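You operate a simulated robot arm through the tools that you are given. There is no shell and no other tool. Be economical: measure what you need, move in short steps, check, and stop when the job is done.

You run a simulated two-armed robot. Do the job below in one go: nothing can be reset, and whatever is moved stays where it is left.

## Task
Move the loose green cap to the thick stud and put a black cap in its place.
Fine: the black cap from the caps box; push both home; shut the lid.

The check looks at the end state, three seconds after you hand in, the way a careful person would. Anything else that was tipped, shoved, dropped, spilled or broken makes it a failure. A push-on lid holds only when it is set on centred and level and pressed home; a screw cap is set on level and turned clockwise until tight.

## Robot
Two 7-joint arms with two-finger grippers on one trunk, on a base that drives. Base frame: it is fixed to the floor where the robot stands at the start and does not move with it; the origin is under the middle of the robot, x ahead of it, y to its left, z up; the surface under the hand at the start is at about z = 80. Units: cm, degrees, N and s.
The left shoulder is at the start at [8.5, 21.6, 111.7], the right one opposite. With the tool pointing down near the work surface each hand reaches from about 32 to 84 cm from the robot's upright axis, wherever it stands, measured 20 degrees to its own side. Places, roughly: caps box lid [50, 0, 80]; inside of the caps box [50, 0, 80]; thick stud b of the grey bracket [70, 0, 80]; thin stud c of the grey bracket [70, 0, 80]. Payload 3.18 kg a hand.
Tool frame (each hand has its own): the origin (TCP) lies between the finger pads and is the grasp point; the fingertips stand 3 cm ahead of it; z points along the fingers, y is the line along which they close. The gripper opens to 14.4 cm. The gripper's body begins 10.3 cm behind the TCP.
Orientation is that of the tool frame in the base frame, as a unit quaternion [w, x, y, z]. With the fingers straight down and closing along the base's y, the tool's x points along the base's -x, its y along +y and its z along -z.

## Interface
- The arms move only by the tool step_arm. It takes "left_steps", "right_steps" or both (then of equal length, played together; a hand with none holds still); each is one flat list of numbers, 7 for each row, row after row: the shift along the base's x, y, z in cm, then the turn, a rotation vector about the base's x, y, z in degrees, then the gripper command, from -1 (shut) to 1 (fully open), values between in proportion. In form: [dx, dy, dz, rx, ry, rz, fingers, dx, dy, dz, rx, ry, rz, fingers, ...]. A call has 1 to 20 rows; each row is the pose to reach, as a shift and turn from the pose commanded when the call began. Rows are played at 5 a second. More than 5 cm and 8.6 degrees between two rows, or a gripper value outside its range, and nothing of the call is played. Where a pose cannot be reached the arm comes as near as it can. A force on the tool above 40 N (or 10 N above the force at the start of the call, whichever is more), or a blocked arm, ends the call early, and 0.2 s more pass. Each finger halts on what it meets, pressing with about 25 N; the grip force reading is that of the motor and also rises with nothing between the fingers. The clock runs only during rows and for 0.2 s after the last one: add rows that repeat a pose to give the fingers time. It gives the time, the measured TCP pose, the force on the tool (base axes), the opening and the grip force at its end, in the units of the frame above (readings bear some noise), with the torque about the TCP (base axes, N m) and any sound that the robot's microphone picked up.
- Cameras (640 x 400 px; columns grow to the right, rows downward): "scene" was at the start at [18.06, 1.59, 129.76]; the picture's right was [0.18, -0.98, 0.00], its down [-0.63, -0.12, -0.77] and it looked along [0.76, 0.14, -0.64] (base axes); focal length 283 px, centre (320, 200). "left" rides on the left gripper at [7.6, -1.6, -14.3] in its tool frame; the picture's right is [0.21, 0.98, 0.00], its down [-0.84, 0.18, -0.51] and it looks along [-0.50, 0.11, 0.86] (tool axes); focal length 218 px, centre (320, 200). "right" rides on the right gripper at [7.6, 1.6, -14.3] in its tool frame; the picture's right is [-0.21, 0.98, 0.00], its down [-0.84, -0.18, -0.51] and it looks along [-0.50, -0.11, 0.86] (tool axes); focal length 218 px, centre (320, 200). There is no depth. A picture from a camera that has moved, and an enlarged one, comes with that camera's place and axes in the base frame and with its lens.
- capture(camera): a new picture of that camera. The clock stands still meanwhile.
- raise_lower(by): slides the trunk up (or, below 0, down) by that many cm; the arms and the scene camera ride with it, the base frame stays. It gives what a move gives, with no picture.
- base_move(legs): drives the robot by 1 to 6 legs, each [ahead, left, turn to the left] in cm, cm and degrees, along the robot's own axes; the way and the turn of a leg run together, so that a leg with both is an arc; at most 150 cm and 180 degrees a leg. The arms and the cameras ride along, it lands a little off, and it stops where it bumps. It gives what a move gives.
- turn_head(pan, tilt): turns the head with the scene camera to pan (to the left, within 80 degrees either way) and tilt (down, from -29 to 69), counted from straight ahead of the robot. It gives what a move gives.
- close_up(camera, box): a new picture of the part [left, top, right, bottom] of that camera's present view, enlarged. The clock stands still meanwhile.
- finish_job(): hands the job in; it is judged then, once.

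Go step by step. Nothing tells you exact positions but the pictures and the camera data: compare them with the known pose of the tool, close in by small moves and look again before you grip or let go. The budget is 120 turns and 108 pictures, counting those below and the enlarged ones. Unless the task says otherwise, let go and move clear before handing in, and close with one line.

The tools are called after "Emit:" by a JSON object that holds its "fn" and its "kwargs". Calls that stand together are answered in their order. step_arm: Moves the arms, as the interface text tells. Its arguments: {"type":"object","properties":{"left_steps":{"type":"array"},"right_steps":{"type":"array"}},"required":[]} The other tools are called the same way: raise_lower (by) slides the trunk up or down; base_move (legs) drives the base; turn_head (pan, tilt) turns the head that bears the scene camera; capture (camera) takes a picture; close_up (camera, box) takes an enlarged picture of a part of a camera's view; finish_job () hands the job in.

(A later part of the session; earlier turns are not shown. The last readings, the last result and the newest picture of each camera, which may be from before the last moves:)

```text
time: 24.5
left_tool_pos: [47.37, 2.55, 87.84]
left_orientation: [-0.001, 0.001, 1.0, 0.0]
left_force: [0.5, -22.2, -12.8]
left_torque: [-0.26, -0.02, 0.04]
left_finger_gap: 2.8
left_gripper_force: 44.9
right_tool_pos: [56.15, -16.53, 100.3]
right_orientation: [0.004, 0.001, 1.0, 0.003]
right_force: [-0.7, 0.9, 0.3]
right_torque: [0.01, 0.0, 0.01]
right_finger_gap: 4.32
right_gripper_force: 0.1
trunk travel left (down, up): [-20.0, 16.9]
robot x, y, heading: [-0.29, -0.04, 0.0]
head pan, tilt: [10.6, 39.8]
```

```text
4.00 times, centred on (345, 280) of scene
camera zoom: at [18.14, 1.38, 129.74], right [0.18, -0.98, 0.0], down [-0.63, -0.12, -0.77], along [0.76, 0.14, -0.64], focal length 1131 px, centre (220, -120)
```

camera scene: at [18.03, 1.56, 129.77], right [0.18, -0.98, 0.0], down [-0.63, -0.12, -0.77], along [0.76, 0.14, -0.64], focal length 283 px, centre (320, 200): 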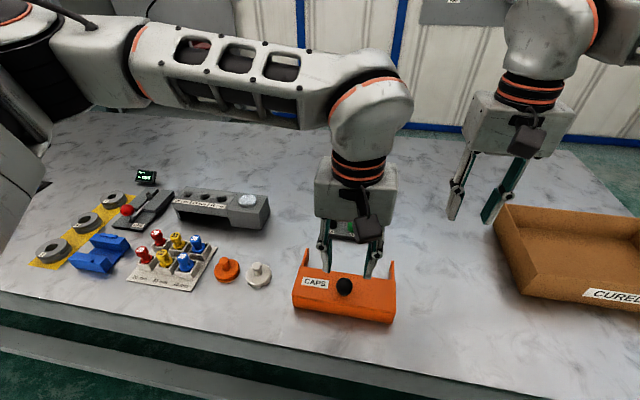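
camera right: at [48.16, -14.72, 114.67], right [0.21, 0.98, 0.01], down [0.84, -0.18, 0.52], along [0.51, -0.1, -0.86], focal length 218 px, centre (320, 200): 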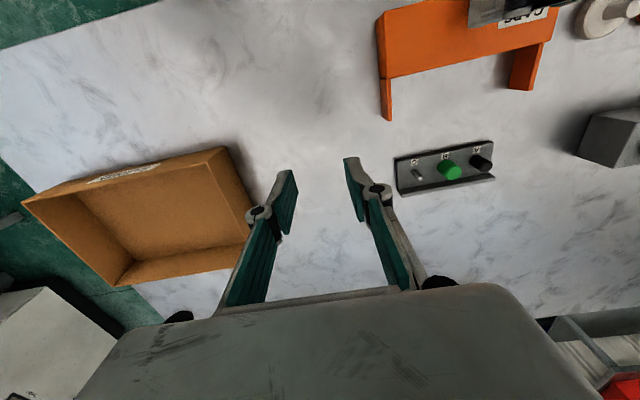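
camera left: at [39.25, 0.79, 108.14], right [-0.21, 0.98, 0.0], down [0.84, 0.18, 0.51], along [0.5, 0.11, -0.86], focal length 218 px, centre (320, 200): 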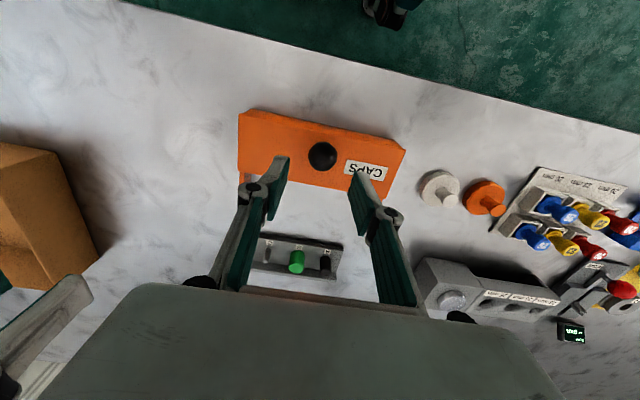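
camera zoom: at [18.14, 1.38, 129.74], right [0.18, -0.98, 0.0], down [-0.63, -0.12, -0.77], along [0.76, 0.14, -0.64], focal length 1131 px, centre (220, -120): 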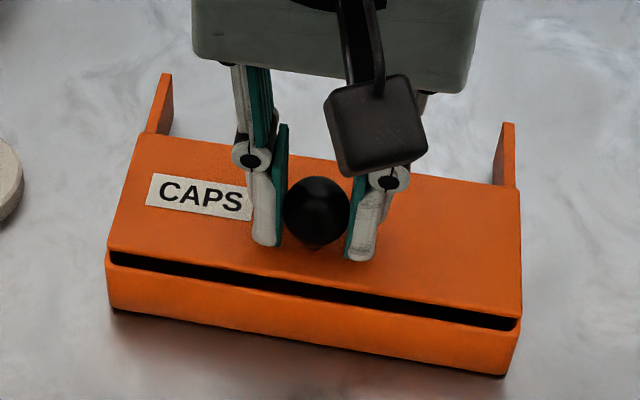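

The lid slides back easily. I relieve the side load a little and keep sliding in +x.

Emit:
{"fn": "step_arm", "kwargs": {"left_steps": [0, -0.2, -0.1, 0, 0, 0, -1, 0.6, -0.25, -0.1, 0, 0, 0, -1, 1.2, -0.25, -0.1, 0, 0, 0, -1, 1.8, -0.25, -0.1, 0, 0, 0, -1, 1.8, -0.25, -0.1, 0, 0, 0, -1]}}

Emit:
{"fn": "close_up", "kwargs": {"camera": "scene", "box": [285, 230, 405, 330]}}

```text
time: 25.7
left_tool_pos: [49.55, 2.66, 87.78]
left_orientation: [0.0, -0.001, 1.0, 0.001]
left_force: [0.2, -13.7, -4.1]
left_torque: [-0.16, 0.02, 0.02]
left_finger_gap: 2.78
left_gripper_force: 45.1
right_tool_pos: [56.05, -16.24, 100.41]
right_orientation: [0.005, 0.001, 1.0, 0.003]
right_force: [0.0, 0.3, -0.8]
right_torque: [0.0, 0.01, -0.04]
right_finger_gap: 4.29
right_gripper_force: 0.0
trunk travel left (down, up): [-20.0, 16.9]
robot x, y, heading: [-0.15, -0.03, -0.3]
head pan, tilt: [10.6, 39.8]
```

```text
4.00 times, centred on (345, 280) of scene
camera zoom: at [18.09, 1.46, 129.76], right [0.18, -0.98, 0.0], down [-0.63, -0.12, -0.77], along [0.76, 0.14, -0.64], focal length 1131 px, centre (220, -120)
```

zoom: 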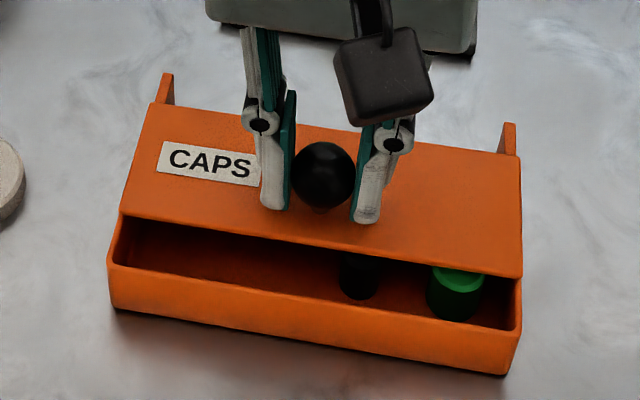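

A black and a green cap are inside. I slide on to the stop.

Emit:
{"fn": "step_arm", "kwargs": {"left_steps": [0.6, -0.1, 0, 0, 0, 0, -1, 1.1, -0.15, 0, 0, 0, 0, -1, 1.6, -0.15, 0, 0, 0, 0, -1, 1.9, -0.15, 0, 0, 0, 0, -1, 2.2, -0.15, 0, 0, 0, 0, -1, 2.4, -0.15, 0, 0, 0, 0, -1]}}

Emit:
{"fn": "close_up", "kwargs": {"camera": "scene", "box": [285, 230, 405, 330]}}

```text
time: 27.1
left_tool_pos: [51.65, 2.51, 87.81]
left_orientation: [0.0, -0.003, 1.0, -0.001]
left_force: [0.0, 8.3, 4.0]
left_torque: [0.16, 0.19, 0.05]
left_finger_gap: 2.82
left_gripper_force: 45.0
right_tool_pos: [56.11, -16.22, 100.37]
right_orientation: [0.005, 0.001, 1.0, 0.002]
right_force: [0.1, 0.2, 0.1]
right_torque: [0.01, 0.01, 0.0]
right_finger_gap: 4.33
right_gripper_force: 0.0
trunk travel left (down, up): [-20.0, 16.9]
robot x, y, heading: [-0.08, -0.36, 0.1]
head pan, tilt: [10.6, 39.8]
```

```text
4.00 times, centred on (345, 280) of scene
camera zoom: at [18.02, 1.69, 129.77], right [0.18, -0.98, 0.0], down [-0.63, -0.12, -0.77], along [0.76, 0.14, -0.64], focal length 1131 px, centre (220, -120)
```

zoom: 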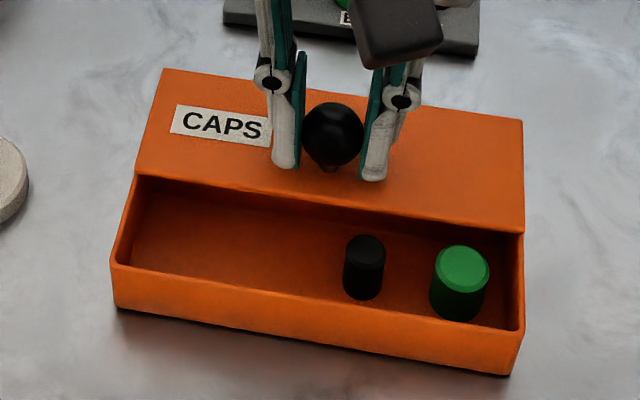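

The lid is open. I release the knob and withdraw the left hand up and to the left.

Emit:
{"fn": "step_arm", "kwargs": {"left_steps": [0, 0, 0, 0, 0, 0, -0.55, 0, 0, 0, 0, 0, 0, -0.25, 0, 0, 0, 0, 0, 0, -0.2, 0, 0, 3, 0, 0, 0, -0.2, 0, 0, 8, 0, 0, 0, -0.2, -2, 4, 11, 0, 0, 0, -0.2, -4, 8, 14, 0, 0, 0, -0.2, -7, 11, 17, 0, 0, 0, -0.2, -10, 14, 20, 0, 0, 0, -0.2, -12, 17, 23, 0, 0, 0, -0.2]}}

Emit:
{"fn": "close_up", "kwargs": {"camera": "scene", "box": [285, 230, 405, 330]}}

Emit:
{"fn": "close_up", "kwargs": {"camera": "left", "box": [170, 110, 310, 250]}}

```text
refused: row 6 steps farther than a row can; nothing moved
```

```text
4.00 times, centred on (345, 280) of scene
camera zoom: at [18.02, 1.69, 129.77], right [0.18, -0.98, 0.0], down [-0.63, -0.12, -0.77], along [0.76, 0.14, -0.64], focal length 1131 px, centre (220, -120)
```

zoom: 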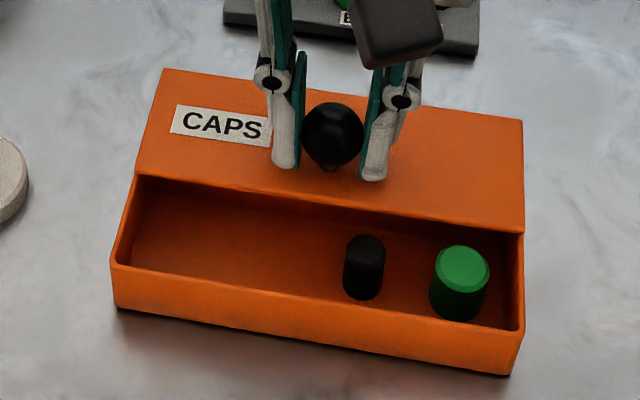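

```text
2.86 times, centred on (240, 180) of left
camera zoom: at [44.07, 0.96, 102.11], right [-0.21, 0.98, 0.0], down [0.84, 0.18, 0.51], along [0.5, 0.11, -0.86], focal length 624 px, centre (549, 257)
```

zoom: 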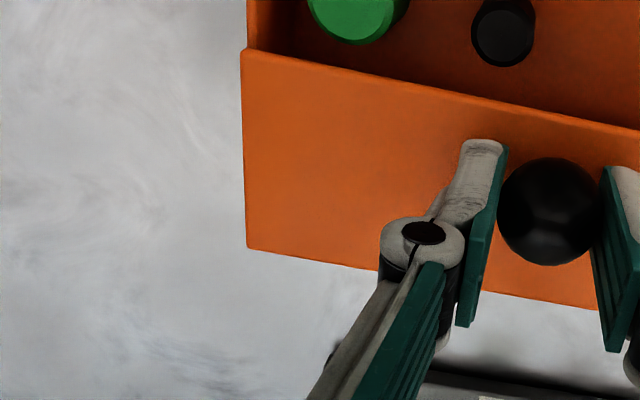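

The call was refused for step size; I use smaller rows.

Emit:
{"fn": "step_arm", "kwargs": {"left_steps": [0, 0, 0, 0, 0, 0, -0.55, 0, 0, 0, 0, 0, 0, -0.25, 0, 0, 0, 0, 0, 0, -0.2, 0, 0, 3, 0, 0, 0, -0.2, 0, 0, 7, 0, 0, 0, -0.2, -2, 3, 9, 0, 0, 0, -0.2, -4, 6, 12, 0, 0, 0, -0.2, -6, 9, 15, 0, 0, 0, -0.2, -8, 12, 18, 0, 0, 0, -0.2, -10, 15, 21, 0, 0, 0, -0.2, -12, 17, 23, 0, 0, 0, -0.2]}}

Emit:
{"fn": "close_up", "kwargs": {"camera": "scene", "box": [285, 230, 405, 330]}}

Emit:
{"fn": "close_up", "kwargs": {"camera": "left", "box": [170, 100, 310, 240]}}

```text
time: 29.5
left_tool_pos: [39.62, 19.41, 110.82]
left_orientation: [0.001, 0.0, 1.0, 0.001]
left_force: [0.0, 0.8, -0.1]
left_torque: [-0.04, -0.02, -0.02]
left_finger_gap: 5.78
left_gripper_force: 0.1
right_tool_pos: [56.03, -16.2, 100.48]
right_orientation: [0.005, 0.001, 1.0, 0.003]
right_force: [0.6, 0.5, 0.1]
right_torque: [0.03, 0.01, 0.0]
right_finger_gap: 4.32
right_gripper_force: 0.1
trunk travel left (down, up): [-20.0, 16.9]
robot x, y, heading: [-0.22, -0.13, 0.5]
head pan, tilt: [10.6, 39.8]
```

```text
4.00 times, centred on (345, 280) of scene
camera zoom: at [17.99, 1.63, 129.78], right [0.18, -0.98, 0.0], down [-0.63, -0.12, -0.77], along [0.76, 0.14, -0.64], focal length 1131 px, centre (220, -120)
```

zoom: 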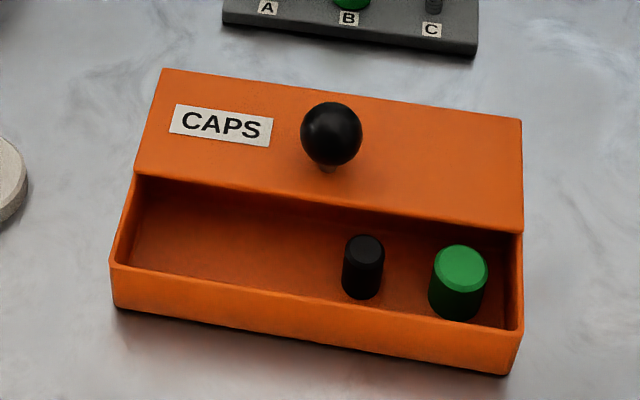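

```text
2.86 times, centred on (240, 170) of left
camera zoom: at [32.03, 17.86, 125.14], right [-0.21, 0.98, 0.0], down [0.84, 0.18, 0.51], along [0.5, 0.11, -0.86], focal length 624 px, centre (549, 286)
```

zoom: 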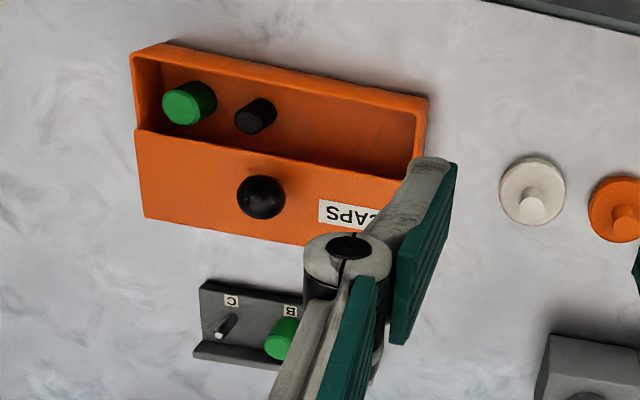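

The lid stays open. The black cap stands at about (47.8, 0.35), top z≈83.6; I bring the right hand over it with narrow fingers.

Emit:
{"fn": "step_arm", "kwargs": {"right_steps": [-2, 4, -1, -0.3, 0.5, 0, -0.5, -4, 8, -2, -0.3, 0.5, 0, -0.52, -6, 12, -4, -0.3, 0.5, 0, -0.54, -8.3, 16, -6, -0.3, 0.5, 0, -0.54, -8.3, 16.6, -8, -0.3, 0.5, 0, -0.54, -8.3, 16.6, -8, -0.3, 0.5, 0, -0.54]}}

Emit:
{"fn": "capture", "kwargs": {"camera": "right"}}

Emit:
{"fn": "close_up", "kwargs": {"camera": "scene", "box": [285, 210, 405, 310]}}

```text
refused: row 4 steps farther than a row can; nothing moved
```

```text
63 pictures are left
camera right: at [48.13, -14.66, 114.69], right [0.21, 0.98, 0.01], down [0.84, -0.18, 0.52], along [0.51, -0.1, -0.86], focal length 218 px, centre (320, 200)
```

right: 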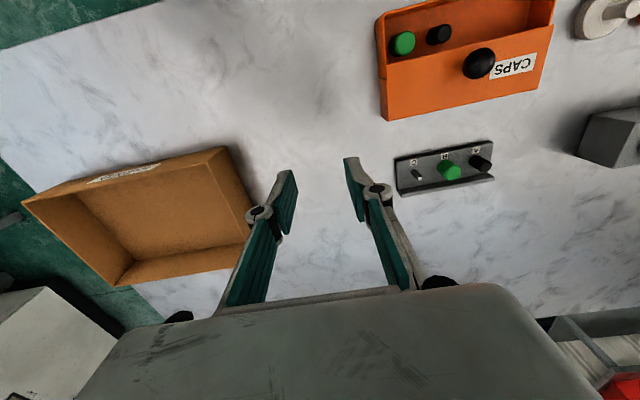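

```text
4.00 times, centred on (345, 260) of scene
camera zoom: at [17.99, 1.63, 129.78], right [0.18, -0.98, 0.0], down [-0.63, -0.12, -0.77], along [0.76, 0.14, -0.64], focal length 1131 px, centre (220, -40)
```

zoom: 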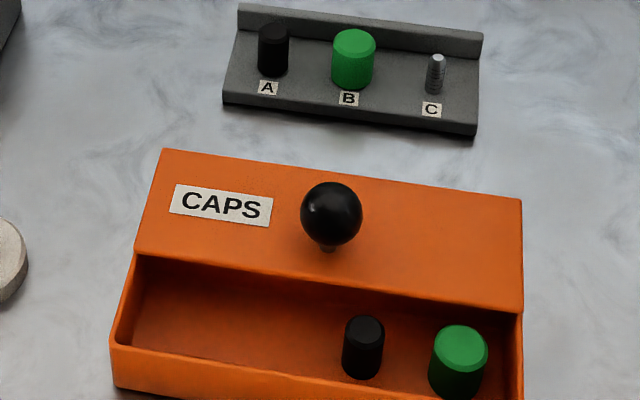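

The row was too long; I split it finer.

Emit:
{"fn": "step_arm", "kwargs": {"right_steps": [-2, 4, -1, -0.3, 0.5, 0, -0.5, -4, 8, -2, -0.3, 0.5, 0, -0.52, -6, 11.5, -3.5, -0.3, 0.5, 0, -0.54, -8.3, 15, -5.5, -0.3, 0.5, 0, -0.54, -8.3, 16.6, -8, -0.3, 0.5, 0, -0.54, -8.3, 16.6, -8, -0.3, 0.5, 0, -0.54]}}

Emit:
{"fn": "close_up", "kwargs": {"camera": "right", "box": [220, 90, 420, 230]}}

Emit:
{"fn": "close_up", "kwargs": {"camera": "scene", "box": [285, 210, 405, 310]}}

```text
time: 30.9
left_tool_pos: [39.82, 19.36, 110.76]
left_orientation: [0.0, -0.001, 1.0, 0.0]
left_force: [0.3, -0.1, 0.9]
left_torque: [0.02, -0.02, 0.0]
left_finger_gap: 5.76
left_gripper_force: 0.0
right_tool_pos: [47.79, 0.28, 92.33]
right_orientation: [0.001, 0.001, 1.0, 0.0]
right_force: [-0.8, -0.5, 1.1]
right_torque: [-0.02, -0.02, 0.04]
right_finger_gap: 3.31
right_gripper_force: 0.0
trunk travel left (down, up): [-20.0, 16.9]
robot x, y, heading: [-0.27, 0.2, -0.2]
head pan, tilt: [10.6, 39.8]
```

```text
2.86 times, centred on (320, 160) of right
camera zoom: at [39.99, 1.89, 106.56], right [0.21, 0.98, 0.0], down [0.84, -0.18, 0.51], along [0.5, -0.11, -0.86], focal length 624 px, centre (320, 314)
```

zoom: 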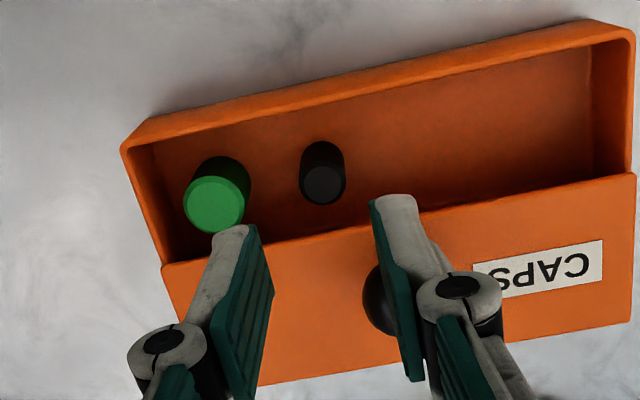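

```text
4.00 times, centred on (345, 260) of scene
camera zoom: at [18.01, 1.58, 129.78], right [0.18, -0.98, 0.0], down [-0.63, -0.12, -0.77], along [0.76, 0.14, -0.64], focal length 1131 px, centre (220, -40)
```

zoom: 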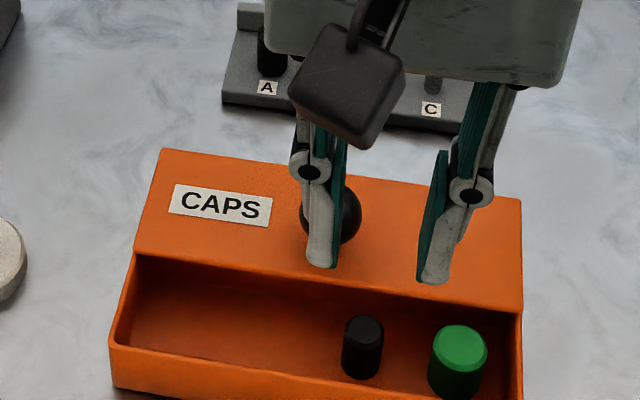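

Aligned on the black cap. I descend partway, then check.

Emit:
{"fn": "step_arm", "kwargs": {"right_steps": [-0.03, 0.02, -3, 0, 0, 0, -0.54, -0.03, 0.02, -5, 0, 0, 0, -0.54, -0.03, 0.02, -6, 0, 0, 0, -0.54, -0.03, 0.02, -6, 0, 0, 0, -0.54]}}

Emit:
{"fn": "close_up", "kwargs": {"camera": "right", "box": [220, 90, 420, 230]}}

Emit:
{"fn": "close_up", "kwargs": {"camera": "scene", "box": [305, 240, 395, 310]}}

```text
time: 31.9
left_tool_pos: [39.73, 19.41, 110.77]
left_orientation: [0.0, 0.001, 1.0, 0.0]
left_force: [-0.1, 0.2, 0.3]
left_torque: [0.0, 0.02, -0.01]
left_finger_gap: 5.77
left_gripper_force: 0.0
right_tool_pos: [47.74, 0.25, 86.48]
right_orientation: [0.001, 0.001, 1.0, 0.0]
right_force: [-0.8, -0.2, -0.1]
right_torque: [0.01, -0.01, 0.0]
right_finger_gap: 3.3
right_gripper_force: 0.0
trunk travel left (down, up): [-20.0, 16.9]
robot x, y, heading: [0.13, -0.15, 0.1]
head pan, tilt: [10.6, 39.8]
```

```text
2.86 times, centred on (320, 160) of right
camera zoom: at [39.99, 1.81, 100.71], right [0.21, 0.98, 0.0], down [0.84, -0.18, 0.51], along [0.5, -0.11, -0.86], focal length 624 px, centre (320, 314)
```

zoom: 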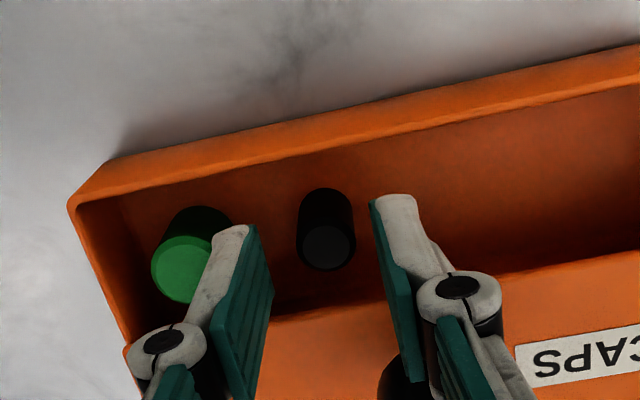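

```text
5.71 times, centred on (350, 275) of scene
camera zoom: at [18.05, 1.59, 129.76], right [0.18, -0.98, 0.0], down [-0.63, -0.12, -0.77], along [0.76, 0.14, -0.64], focal length 1616 px, centre (149, -229)
```

zoom: 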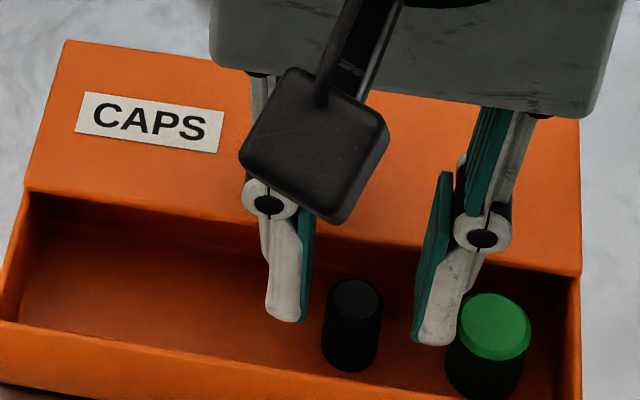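

Clear of the green cap; I shift 1 mm and lower the rest.

Emit:
{"fn": "step_arm", "kwargs": {"right_steps": [-0.05, 0.12, 0, 0, 0, 0, -0.57, -0.05, 0.12, -1, 0, 0, 0, -0.57, -0.05, 0.12, -2.1, 0, 0, 0, -0.57, -0.05, 0.12, -2.1, 0, 0, 0, -0.57]}}

Emit:
{"fn": "close_up", "kwargs": {"camera": "right", "box": [220, 90, 420, 230]}}

Emit:
{"fn": "close_up", "kwargs": {"camera": "scene", "box": [305, 240, 395, 310]}}

```text
time: 32.9
left_tool_pos: [39.72, 19.31, 110.8]
left_orientation: [0.0, 0.0, 1.0, 0.0]
left_force: [1.1, -0.2, 0.0]
left_torque: [0.0, -0.02, -0.01]
left_finger_gap: 5.75
left_gripper_force: 0.0
right_tool_pos: [47.72, 0.21, 84.17]
right_orientation: [0.0, 0.001, 1.0, -0.001]
right_force: [0.9, -0.2, 0.1]
right_torque: [0.0, 0.0, 0.02]
right_finger_gap: 3.09
right_gripper_force: 0.0
trunk travel left (down, up): [-20.0, 16.9]
robot x, y, heading: [-0.15, -0.16, 0.0]
head pan, tilt: [10.6, 39.8]
```

```text
2.86 times, centred on (320, 160) of right
camera zoom: at [39.91, 1.93, 98.5], right [0.21, 0.98, 0.0], down [0.84, -0.18, 0.51], along [0.5, -0.11, -0.86], focal length 624 px, centre (320, 314)
```

zoom: 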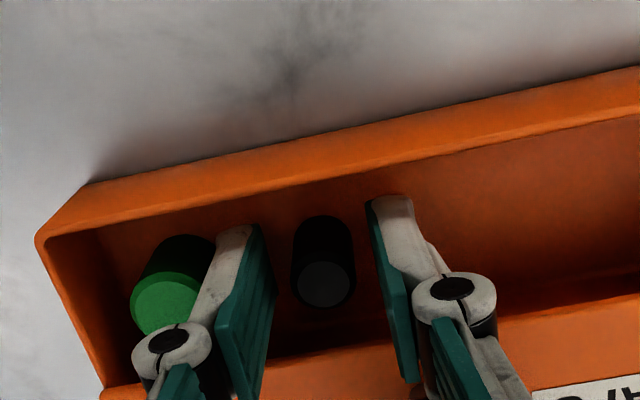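

```text
5.71 times, centred on (350, 275) of scene
camera zoom: at [18.05, 1.59, 129.76], right [0.18, -0.98, 0.0], down [-0.63, -0.12, -0.77], along [0.76, 0.14, -0.64], focal length 1616 px, centre (149, -229)
```

zoom: 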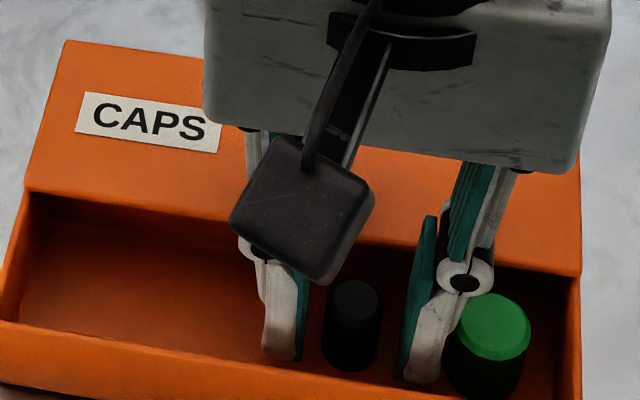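

Fingers straddle the black cap. Close and lift.

Emit:
{"fn": "step_arm", "kwargs": {"right_steps": [0, 0.02, 0, 0, 0, 0, -0.65, 0, 0.02, 0, 0, 0, 0, -0.75, 0, 0.02, 0, 0, 0, 0, -1, 0, 0.02, 0, 0, 0, 0, -1, 0, 0.02, 0, 0, 0, 0, -1]}}

Emit:
{"fn": "step_arm", "kwargs": {"right_steps": [0, 0, 1, 0, 0, 0, -1, 0, 0, 3, 0, 0, 0, -1, 0, 0, 6, 0, 0, 0, -1, 0, 0, 9, 0, 0, 0, -1, 0, 0, 9, 0, 0, 0, -1]}}

Emit:
{"fn": "close_up", "kwargs": {"camera": "scene", "box": [285, 210, 405, 310]}}

Emit:
{"fn": "close_up", "kwargs": {"camera": "right", "box": [220, 90, 420, 230]}}

```text
time: 34.1
left_tool_pos: [39.7, 19.25, 110.75]
left_orientation: [0.0, 0.0, 1.0, 0.0]
left_force: [-0.3, 0.1, 0.1]
left_torque: [-0.01, -0.02, -0.01]
left_finger_gap: 5.76
left_gripper_force: 0.0
right_tool_pos: [47.77, 0.33, 84.21]
right_orientation: [0.001, 0.0, 1.0, 0.0]
right_force: [0.2, 0.0, 0.0]
right_torque: [0.05, 0.04, 0.02]
right_finger_gap: 1.66
right_gripper_force: 25.4
trunk travel left (down, up): [-20.0, 16.9]
robot x, y, heading: [0.12, -0.46, 0.1]
head pan, tilt: [10.6, 39.8]
```

```text
time: 35.3
left_tool_pos: [39.84, 19.46, 110.75]
left_orientation: [0.001, 0.0, 1.0, 0.0]
left_force: [0.5, -0.6, -0.5]
left_torque: [0.01, 0.02, -0.01]
left_finger_gap: 5.77
left_gripper_force: 0.1
right_tool_pos: [47.72, 0.29, 93.03]
right_orientation: [-0.001, 0.0, 1.0, 0.0]
right_force: [0.3, -0.2, 0.2]
right_torque: [0.04, 0.01, -0.02]
right_finger_gap: 1.64
right_gripper_force: 24.4
trunk travel left (down, up): [-20.0, 16.9]
robot x, y, heading: [-0.03, 0.06, -0.0]
head pan, tilt: [10.6, 39.8]
```

```text
4.00 times, centred on (345, 260) of scene
camera zoom: at [18.1, 1.59, 129.74], right [0.18, -0.98, 0.0], down [-0.63, -0.12, -0.77], along [0.76, 0.14, -0.64], focal length 1131 px, centre (220, -40)
```

zoom: 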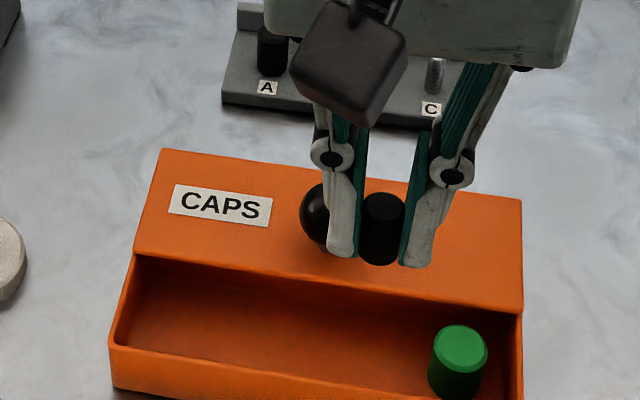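

```text
2.86 times, centred on (320, 160) of right
camera zoom: at [40.09, 1.92, 107.35], right [0.21, 0.98, 0.0], down [0.84, -0.18, 0.51], along [0.5, -0.11, -0.86], focal length 624 px, centre (320, 314)
```

zoom: 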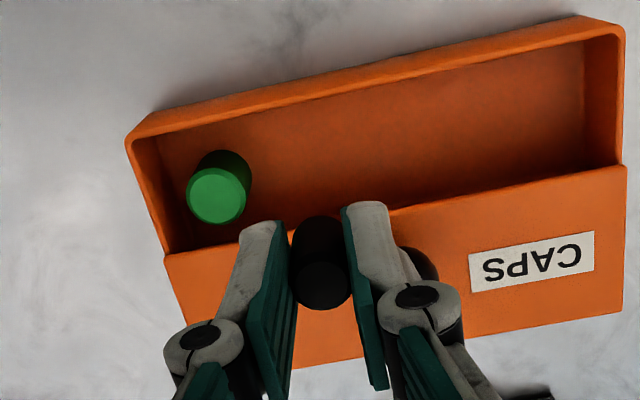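

Black cap in hand. I carry it over stud C.

Emit:
{"fn": "step_arm", "kwargs": {"right_steps": [0, 0, 2, 0, 0, 0, -1, 4, -0.6, 3, 0, 0, 0, -1, 8, -1.2, 3, 0, 0, 0, -1, 12, -1.8, 2, 0, 0, 0, -1, 16, -2.3, 0, 0, 0, 0, -1, 18.15, -2.6, -2.5, 0, 0, 0, -1, 18.15, -2.6, -3, 0, 0, 0, -1, 18.15, -2.6, -3, 0, 0, 0, -1]}}

Emit:
{"fn": "close_up", "kwargs": {"camera": "scene", "box": [320, 180, 410, 240]}}

Emit:
{"fn": "close_up", "kwargs": {"camera": "right", "box": [250, 110, 400, 210]}}

Emit:
{"fn": "close_up", "kwargs": {"camera": "left", "box": [190, 190, 280, 260]}}

```text
time: 37.1
left_tool_pos: [39.91, 19.38, 110.74]
left_orientation: [0.0, 0.001, 1.0, 0.0]
left_force: [0.1, 0.6, 0.2]
left_torque: [0.02, 0.0, -0.01]
left_finger_gap: 5.74
left_gripper_force: 0.0
right_tool_pos: [65.91, -2.3, 90.15]
right_orientation: [0.0, 0.001, 1.0, 0.0]
right_force: [-0.9, -0.4, 0.2]
right_torque: [-0.01, 0.0, 0.0]
right_finger_gap: 1.66
right_gripper_force: 25.2
trunk travel left (down, up): [-20.0, 16.9]
robot x, y, heading: [-0.09, 0.36, 0.1]
head pan, tilt: [10.6, 39.8]
```

```text
6.67 times, centred on (365, 210) of scene
camera zoom: at [18.07, 1.6, 129.76], right [0.18, -0.98, 0.0], down [-0.63, -0.12, -0.77], along [0.76, 0.14, -0.64], focal length 1885 px, centre (20, 133)
```

zoom: 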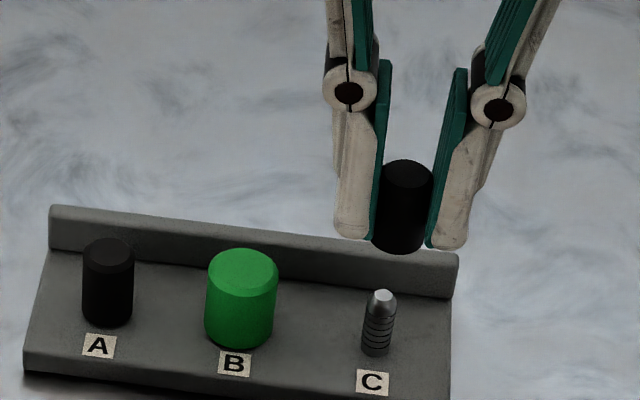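

```text
4.00 times, centred on (325, 160) of right
camera zoom: at [58.19, -0.72, 104.44], right [0.21, 0.98, 0.0], down [0.84, -0.18, 0.51], along [0.5, -0.11, -0.86], focal length 873 px, centre (300, 360)
```

zoom: 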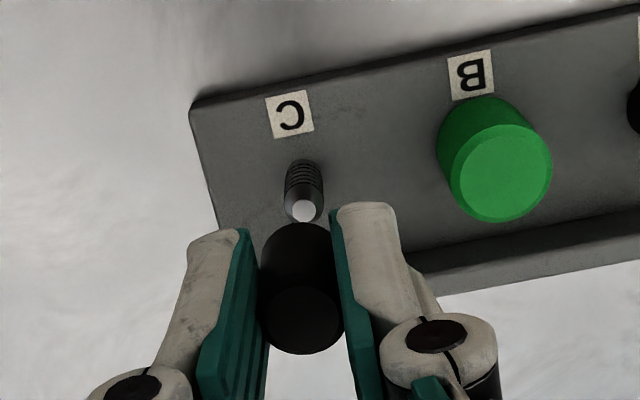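

```text
5.71 times, centred on (235, 225) of left
camera zoom: at [32.15, 17.79, 125.08], right [-0.21, 0.98, 0.0], down [0.84, 0.18, 0.51], along [0.5, 0.11, -0.86], focal length 1247 px, centre (806, 57)
```

zoom: 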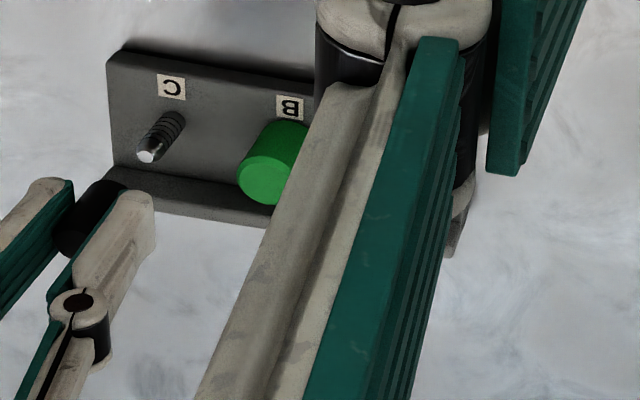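

Cap and stud match in x; y needs +1.4 mm. I correct and start lowering.

Emit:
{"fn": "step_arm", "kwargs": {"right_steps": [0, 0.14, -0.5, 0, 0, 0, -1, 0, 0.14, -1.2, 0, 0, 0, -1, 0, 0.14, -1.8, 0, 0, 0, -1, 0, 0.14, -2.2, 0, 0, 0, -1, 0, 0.14, -2.2, 0, 0, 0, -1]}}

Emit:
{"fn": "close_up", "kwargs": {"camera": "scene", "box": [320, 180, 410, 240]}}

Emit:
{"fn": "close_up", "kwargs": {"camera": "right", "box": [250, 110, 400, 210]}}

```text
time: 38.3
left_tool_pos: [39.79, 19.31, 110.73]
left_orientation: [0.0, 0.0, 1.0, 0.0]
left_force: [-0.2, 0.7, 0.4]
left_torque: [0.03, 0.0, 0.01]
left_finger_gap: 5.78
left_gripper_force: 0.1
right_tool_pos: [65.78, -2.13, 87.99]
right_orientation: [0.001, 0.001, 1.0, 0.0]
right_force: [1.0, 0.0, -0.4]
right_torque: [0.0, 0.01, 0.01]
right_finger_gap: 1.66
right_gripper_force: 25.0
trunk travel left (down, up): [-20.0, 16.9]
robot x, y, heading: [0.09, -0.07, 0.0]
head pan, tilt: [10.6, 39.8]
```

```text
6.67 times, centred on (365, 210) of scene
camera zoom: at [18.05, 1.6, 129.76], right [0.18, -0.98, 0.0], down [-0.63, -0.12, -0.77], along [0.76, 0.14, -0.64], focal length 1885 px, centre (20, 133)
```

zoom: 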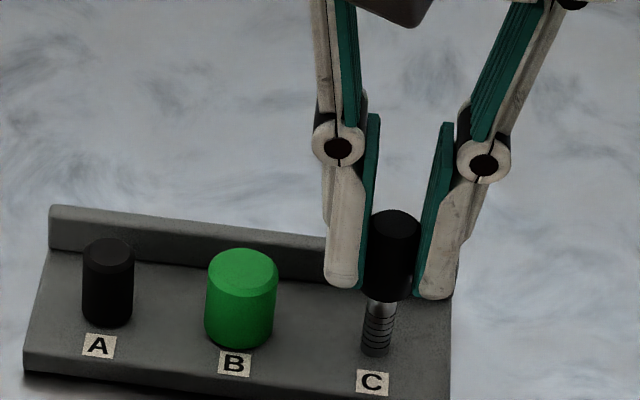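

```text
4.00 times, centred on (325, 160) of right
camera zoom: at [58.07, -0.61, 102.29], right [0.21, 0.98, 0.0], down [0.84, -0.18, 0.51], along [0.5, -0.11, -0.86], focal length 873 px, centre (300, 360)
```

zoom: 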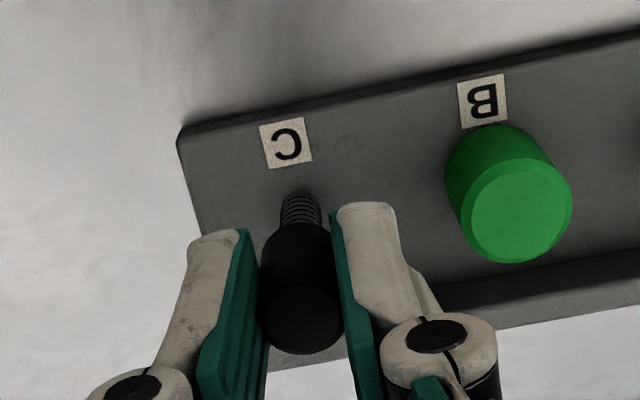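

Well aligned; I lower further with a 1 mm x correction.

Emit:
{"fn": "step_arm", "kwargs": {"right_steps": [0.1, 0.02, -0.3, 0, 0, 0, -1, 0.1, 0.02, -0.6, 0, 0, 0, -1, 0.1, 0.02, -0.9, 0, 0, 0, -1, 0.1, 0.02, -1.2, 0, 0, 0, -1, 0.1, 0.02, -1.2, 0, 0, 0, -1]}}

Emit:
{"fn": "close_up", "kwargs": {"camera": "scene", "box": [320, 180, 410, 240]}}

Emit:
{"fn": "close_up", "kwargs": {"camera": "right", "box": [250, 110, 400, 210]}}

```text
time: 39.5
left_tool_pos: [39.8, 19.36, 110.51]
left_orientation: [-0.001, 0.0, 1.0, 0.0]
left_force: [0.3, -0.6, -0.7]
left_torque: [0.02, 0.03, 0.04]
left_finger_gap: 5.77
left_gripper_force: 0.1
right_tool_pos: [65.85, -2.2, 86.34]
right_orientation: [-0.002, 0.001, 1.0, -0.001]
right_force: [-3.4, -2.5, 3.2]
right_torque: [-0.09, 0.13, -0.03]
right_finger_gap: 1.66
right_gripper_force: 25.0
trunk travel left (down, up): [-20.0, 16.9]
robot x, y, heading: [0.26, -0.3, -0.1]
head pan, tilt: [10.6, 39.8]
```

```text
6.67 times, centred on (365, 210) of scene
camera zoom: at [18.15, 1.59, 129.69], right [0.18, -0.98, 0.0], down [-0.63, -0.12, -0.77], along [0.76, 0.14, -0.64], focal length 1885 px, centre (20, 133)
```

zoom: 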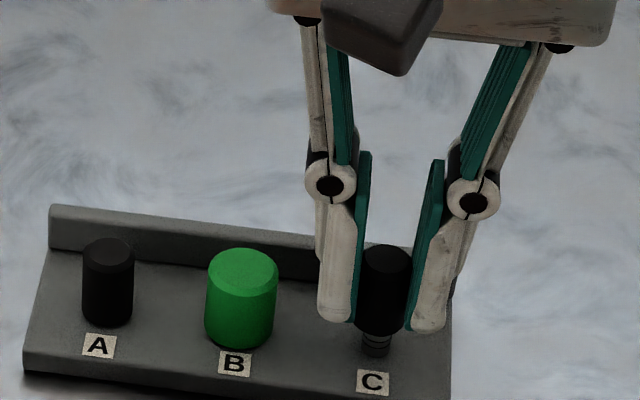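

```text
4.00 times, centred on (325, 160) of right
camera zoom: at [58.14, -0.51, 100.69], right [0.21, 0.98, 0.0], down [0.84, -0.18, 0.5], along [0.49, -0.11, -0.86], focal length 873 px, centre (300, 360)
```

zoom: 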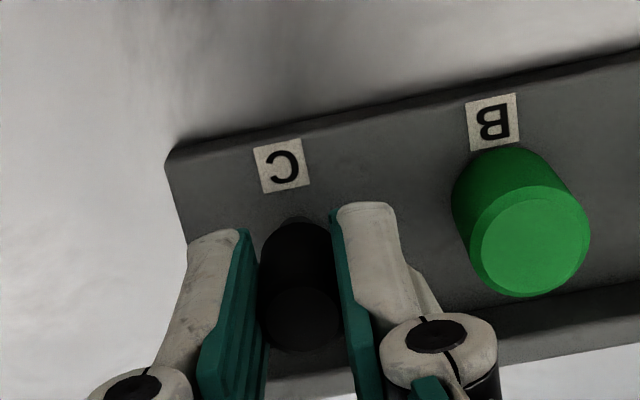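

The cap is on stud C; I press down.

Emit:
{"fn": "step_arm", "kwargs": {"right_steps": [-0.08, -0.05, -0.3, 0, 0, 0, -1, -0.08, -0.05, -0.6, 0, 0, 0, -1, -0.08, -0.05, -0.9, 0, 0, 0, -1, -0.08, -0.05, -1.1, 0, 0, 0, -1, -0.08, -0.05, -1.3, 0, 0, 0, -1, -0.08, -0.05, -1.5, 0, 0, 0, -1]}}

Emit:
{"fn": "close_up", "kwargs": {"camera": "scene", "box": [320, 190, 410, 250]}}

```text
time: 40.9
left_tool_pos: [39.77, 19.39, 110.82]
left_orientation: [0.0, 0.0, 1.0, 0.0]
left_force: [0.2, -0.4, -1.2]
left_torque: [-0.01, -0.02, 0.01]
left_finger_gap: 5.76
left_gripper_force: 0.1
right_tool_pos: [65.85, -2.15, 85.29]
right_orientation: [0.001, 0.001, 1.0, -0.001]
right_force: [-1.2, -0.4, 0.3]
right_torque: [-0.02, 0.06, 0.0]
right_finger_gap: 1.66
right_gripper_force: 25.0
trunk travel left (down, up): [-20.0, 16.9]
robot x, y, heading: [0.02, 0.23, 0.0]
head pan, tilt: [10.6, 39.8]
```

```text
6.67 times, centred on (365, 220) of scene
camera zoom: at [18.04, 1.6, 129.76], right [0.18, -0.98, 0.0], down [-0.63, -0.12, -0.77], along [0.76, 0.14, -0.64], focal length 1885 px, centre (20, 67)
```

zoom: 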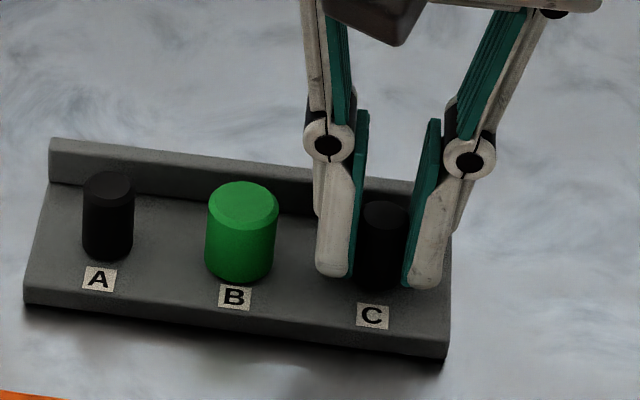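

Emit:
{"fn": "step_arm", "kwargs": {"right_steps": [0, 0, -0.15, 0, 0, 0, -1, 0, 0, -0.3, 0, 0, 0, -1, 0, 0, -0.45, 0, 0, 0, -1, 0, 0, -0.6, 0, 0, 0, -1, 0, 0, -0.7, 0, 0, 0, -1, 0, 0, -0.8, 0, 0, 0, -1]}}

Emit:
{"fn": "close_up", "kwargs": {"camera": "scene", "box": [320, 190, 410, 250]}}

```text
time: 42.3
left_tool_pos: [39.45, 19.35, 111.01]
left_orientation: [0.002, -0.001, 1.0, -0.001]
left_force: [-0.2, -0.5, 0.5]
left_torque: [0.0, -0.02, 0.0]
left_finger_gap: 5.73
left_gripper_force: 0.0
right_tool_pos: [65.78, -2.26, 85.14]
right_orientation: [0.005, 0.003, 1.0, 0.001]
right_force: [0.8, -1.6, 33.0]
right_torque: [-0.01, -0.05, 0.0]
right_finger_gap: 1.66
right_gripper_force: 25.4
trunk travel left (down, up): [-20.0, 16.9]
robot x, y, heading: [0.25, -0.19, 0.2]
head pan, tilt: [10.6, 39.8]
```

```text
6.67 times, centred on (365, 220) of scene
camera zoom: at [17.75, 1.6, 129.86], right [0.18, -0.98, 0.0], down [-0.63, -0.12, -0.77], along [0.76, 0.14, -0.64], focal length 1885 px, centre (20, 67)
```

zoom: 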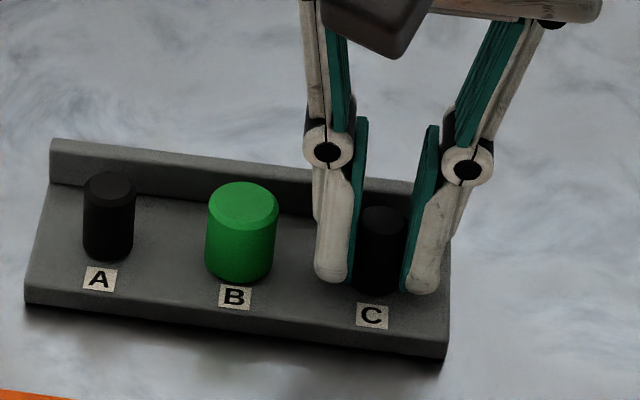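

It resisted at 33 N. I unload, release, and rise, then press from the top.

Emit:
{"fn": "step_arm", "kwargs": {"right_steps": [0, 0, 0.4, 0, 0, 0, -1, 0, 0, 0.5, 0, 0, 0, -0.8, 0, 0, 0.5, 0, 0, 0, -0.57, 0, 0, 0.5, 0, 0, 0, -0.57, 0, 0, 2.5, 0, 0, 0, -0.57, 0, 0, 5.5, 0, 0, 0, -0.57, 0, 0, 5.5, 0, 0, 0, -1, 0, 0, 5.5, 0, 0, 0, -1]}}

Emit:
{"fn": "close_up", "kwargs": {"camera": "scene", "box": [320, 190, 410, 250]}}

Emit:
{"fn": "close_up", "kwargs": {"camera": "right", "box": [250, 90, 400, 190]}}

```text
time: 44.1
left_tool_pos: [39.71, 19.33, 110.87]
left_orientation: [0.0, 0.0, 1.0, 0.0]
left_force: [0.1, 1.1, -0.1]
left_torque: [0.0, -0.02, 0.03]
left_finger_gap: 5.77
left_gripper_force: 0.2
right_tool_pos: [65.94, -2.35, 89.97]
right_orientation: [0.001, 0.001, 1.0, -0.001]
right_force: [0.7, 0.2, 0.4]
right_torque: [0.03, -0.02, 0.02]
right_finger_gap: 0.01
right_gripper_force: 24.8
trunk travel left (down, up): [-20.0, 16.9]
robot x, y, heading: [-0.33, 0.07, -0.1]
head pan, tilt: [10.6, 39.8]
```

```text
6.67 times, centred on (365, 220) of scene
camera zoom: at [18.03, 1.6, 129.76], right [0.18, -0.98, 0.0], down [-0.63, -0.12, -0.77], along [0.76, 0.14, -0.64], focal length 1885 px, centre (20, 67)
```

zoom: 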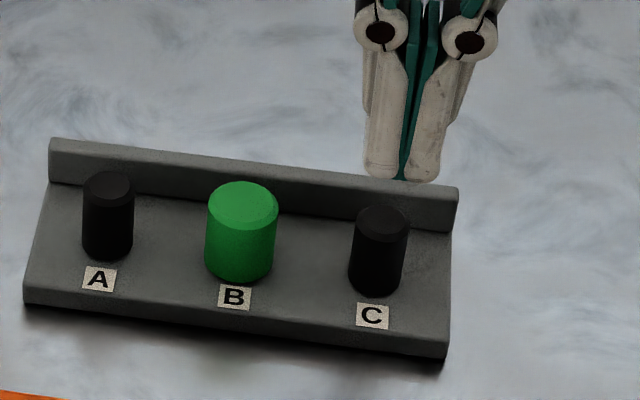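

```text
4.00 times, centred on (325, 140) of right
camera zoom: at [58.05, -0.77, 104.23], right [0.21, 0.98, 0.0], down [0.84, -0.18, 0.51], along [0.5, -0.11, -0.86], focal length 873 px, centre (300, 440)
```

zoom: 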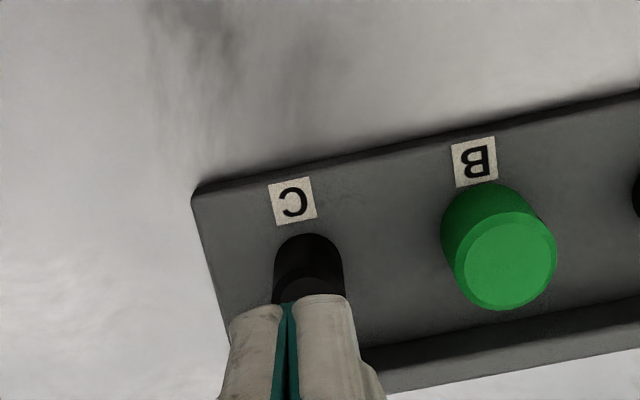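

It stands like cap A. A firm press from above next.

Emit:
{"fn": "step_arm", "kwargs": {"right_steps": [0, 0, -1.5, 0, 0, 0, -1, 0, 0, -2.2, 0, 0, 0, -1, 0, 0, -2.6, 0, 0, 0, -1, 0, 0, -2.9, 0, 0, 0, -1, 0, 0, -3.2, 0, 0, 0, -1, 0, 0, -3.4, 0, 0, 0, -1, 0, 0, -3.6, 0, 0, 0, -1, 0, 0, -3.8, 0, 0, 0, -1]}}

Emit:
{"fn": "step_arm", "kwargs": {"right_steps": [0, 0, 1.2, 0, 0, 0, -1, 0, 0, 5, 0, 0, 0, -1, -1, -3, 8, 0, 0, 0, -1, -3, -7, 10, 0, 0, 0, -1, -5, -11, 11, 0, 0, 0, -0.7, -7, -15, 12, 0, 0, 0, -0.5, -7, -15, 12, 0, 0, 0, -0.4]}}

Emit:
{"fn": "close_up", "kwargs": {"camera": "scene", "box": [320, 190, 410, 250]}}

```text
time: 45.9
left_tool_pos: [39.57, 19.33, 111.06]
left_orientation: [0.002, 0.0, 1.0, 0.0]
left_force: [-0.2, 0.1, 0.0]
left_torque: [0.01, -0.01, 0.0]
left_finger_gap: 5.75
left_gripper_force: 0.1
right_tool_pos: [65.76, -2.24, 86.75]
right_orientation: [0.004, 0.001, 1.0, 0.001]
right_force: [-3.8, -3.2, 24.0]
right_torque: [-0.08, 0.15, -0.02]
right_finger_gap: 0.61
right_gripper_force: 24.9
trunk travel left (down, up): [-20.0, 16.9]
robot x, y, heading: [0.11, -0.03, 0.3]
head pan, tilt: [10.6, 39.8]
```

```text
time: 47.5
left_tool_pos: [39.84, 19.47, 110.75]
left_orientation: [0.0, -0.001, 1.0, 0.001]
left_force: [1.1, -0.8, -0.4]
left_torque: [-0.02, 0.0, 0.0]
left_finger_gap: 5.75
left_gripper_force: 0.0
right_tool_pos: [58.86, -17.06, 98.33]
right_orientation: [0.0, 0.0, 1.0, -0.001]
right_force: [0.0, 1.2, -0.2]
right_torque: [-0.01, 0.02, 0.01]
right_finger_gap: 4.32
right_gripper_force: 0.1
trunk travel left (down, up): [-20.0, 16.9]
robot x, y, heading: [0.16, -0.28, 0.2]
head pan, tilt: [10.6, 39.8]
```

```text
6.67 times, centred on (365, 220) of scene
camera zoom: at [18.12, 1.67, 129.74], right [0.18, -0.98, 0.0], down [-0.63, -0.12, -0.77], along [0.76, 0.14, -0.64], focal length 1885 px, centre (20, 67)
```

zoom: 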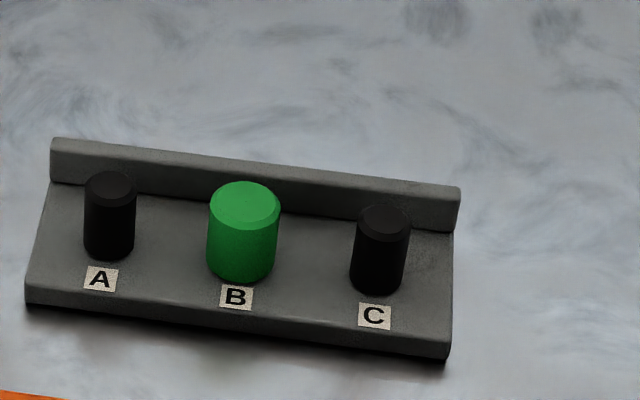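

Both caps are home. Now the left hand returns to the knob by the reverse path.

Emit:
{"fn": "step_arm", "kwargs": {"left_steps": [2, -2, -2, 0, 0, 0, -0.2, 4, -5, -5, 0, 0, 0, -0.2, 6, -8, -8, 0, 0, 0, -0.2, 8, -11, -11, 0, 0, 0, -0.2, 10, -14, -14, 0, 0, 0, -0.2, 12, -17, -16, 0, 0, 0, -0.2, 12, -17, -19, 0, 0, 0, -0.2, 12, -17, -19, 0, 0, 0, -0.2]}}

Emit:
{"fn": "close_up", "kwargs": {"camera": "left", "box": [220, 60, 440, 220]}}

Emit:
{"fn": "close_up", "kwargs": {"camera": "scene", "box": [285, 210, 405, 310]}}

```text
time: 49.3
left_tool_pos: [51.82, 2.31, 91.87]
left_orientation: [0.001, -0.001, 1.0, 0.0]
left_force: [-0.6, 0.2, 0.4]
left_torque: [0.01, -0.03, 0.0]
left_finger_gap: 5.75
left_gripper_force: 0.1
right_tool_pos: [58.81, -17.06, 98.28]
right_orientation: [0.0, 0.002, 1.0, 0.0]
right_force: [-0.2, -0.5, 0.7]
right_torque: [0.01, -0.03, -0.01]
right_finger_gap: 4.35
right_gripper_force: 0.1
trunk travel left (down, up): [-20.0, 16.9]
robot x, y, heading: [-0.14, 0.54, 0.1]
head pan, tilt: [10.6, 39.8]
```

```text
2.50 times, centred on (330, 140) of left
camera zoom: at [44.13, 0.75, 106.21], right [-0.21, 0.98, 0.0], down [0.84, 0.18, 0.51], along [0.5, 0.11, -0.86], focal length 546 px, centre (295, 350)
```

zoom: 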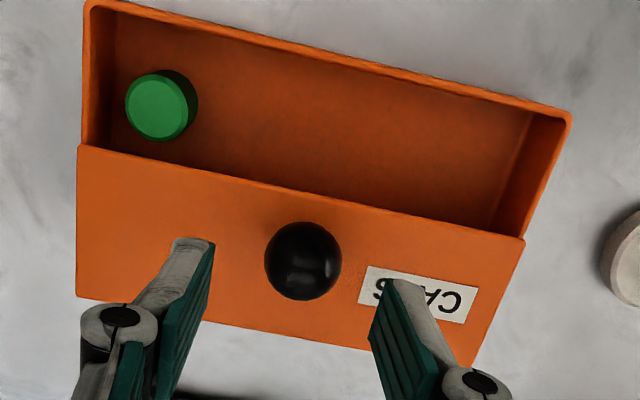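

```text
4.00 times, centred on (345, 260) of scene
camera zoom: at [18.02, 1.56, 129.78], right [0.18, -0.98, 0.0], down [-0.63, -0.12, -0.77], along [0.76, 0.14, -0.64], focal length 1131 px, centre (220, -40)
```

zoom: 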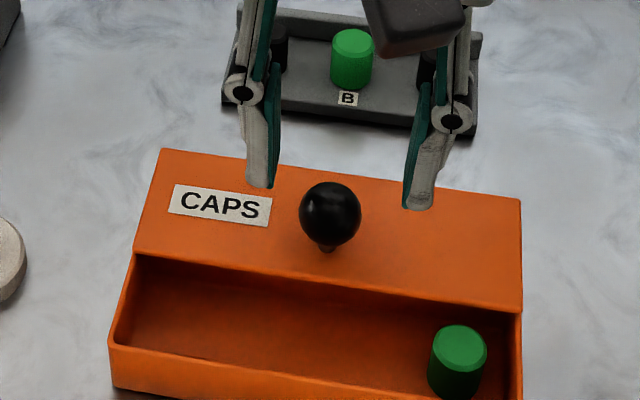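

Emit:
{"fn": "step_arm", "kwargs": {"left_steps": [0, 0.25, -2, 0, 0, 0, -0.2, 0, 0.25, -4, 0, 0, 0, -0.2, 0, 0.25, -4, 0, 0, 0, -0.4, 0, 0.25, -4, 0, 0, 0, -0.6, 0, 0.25, -4, 0, 0, 0, -1, 0, 0.25, -4, 0, 0, 0, -1]}}

Emit:
{"fn": "step_arm", "kwargs": {"left_steps": [-0.5, 0, 0, 0, 0, 0, -1, -1, 0, 0, 0, 0, 0, -1, -1.6, 0, 0, 0, 0, 0, -1, -2.2, 0, 0, 0, 0, 0, -1, -2.8, 0, 0, 0, 0, 0, -1, -3.4, 0, 0, 0, 0, 0, -1]}}

Emit:
{"fn": "close_up", "kwargs": {"camera": "scene", "box": [285, 230, 405, 330]}}

```text
time: 50.7
left_tool_pos: [51.69, 2.59, 87.83]
left_orientation: [0.0, 0.0, 1.0, 0.0]
left_force: [0.0, -1.4, -2.1]
left_torque: [-0.04, -0.05, -0.05]
left_finger_gap: 2.8
left_gripper_force: 44.9
right_tool_pos: [58.81, -17.18, 98.26]
right_orientation: [0.001, 0.001, 1.0, 0.0]
right_force: [-0.1, -0.1, -0.3]
right_torque: [-0.01, 0.02, 0.01]
right_finger_gap: 4.33
right_gripper_force: 0.0
trunk travel left (down, up): [-20.0, 16.9]
robot x, y, heading: [-0.25, -0.13, 0.0]
head pan, tilt: [10.6, 39.8]
```

```text
time: 52.1
left_tool_pos: [48.29, 2.64, 87.99]
left_orientation: [0.001, 0.0, 1.0, 0.0]
left_force: [-0.3, -10.1, -1.7]
left_torque: [-0.16, -0.41, -0.07]
left_finger_gap: 2.81
left_gripper_force: 44.9
right_tool_pos: [58.9, -17.17, 98.26]
right_orientation: [0.001, 0.001, 1.0, 0.0]
right_force: [-0.1, 0.6, -0.2]
right_torque: [-0.01, 0.02, 0.01]
right_finger_gap: 4.32
right_gripper_force: 0.1
trunk travel left (down, up): [-20.0, 16.9]
robot x, y, heading: [0.2, -0.25, 0.0]
head pan, tilt: [10.6, 39.8]
```

```text
4.00 times, centred on (345, 280) of scene
camera zoom: at [18.07, 1.49, 129.76], right [0.18, -0.98, 0.0], down [-0.63, -0.12, -0.77], along [0.76, 0.14, -0.64], focal length 1131 px, centre (220, -120)
```

zoom: 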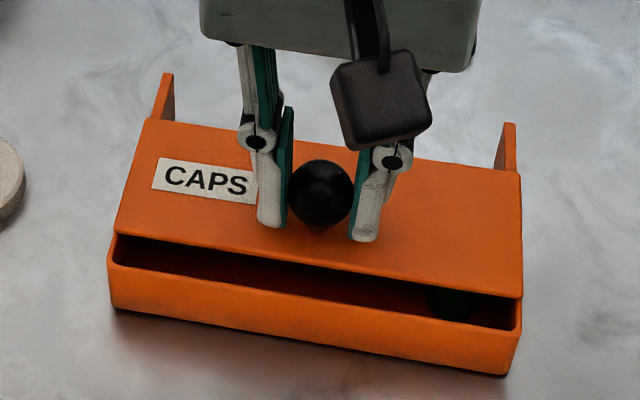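

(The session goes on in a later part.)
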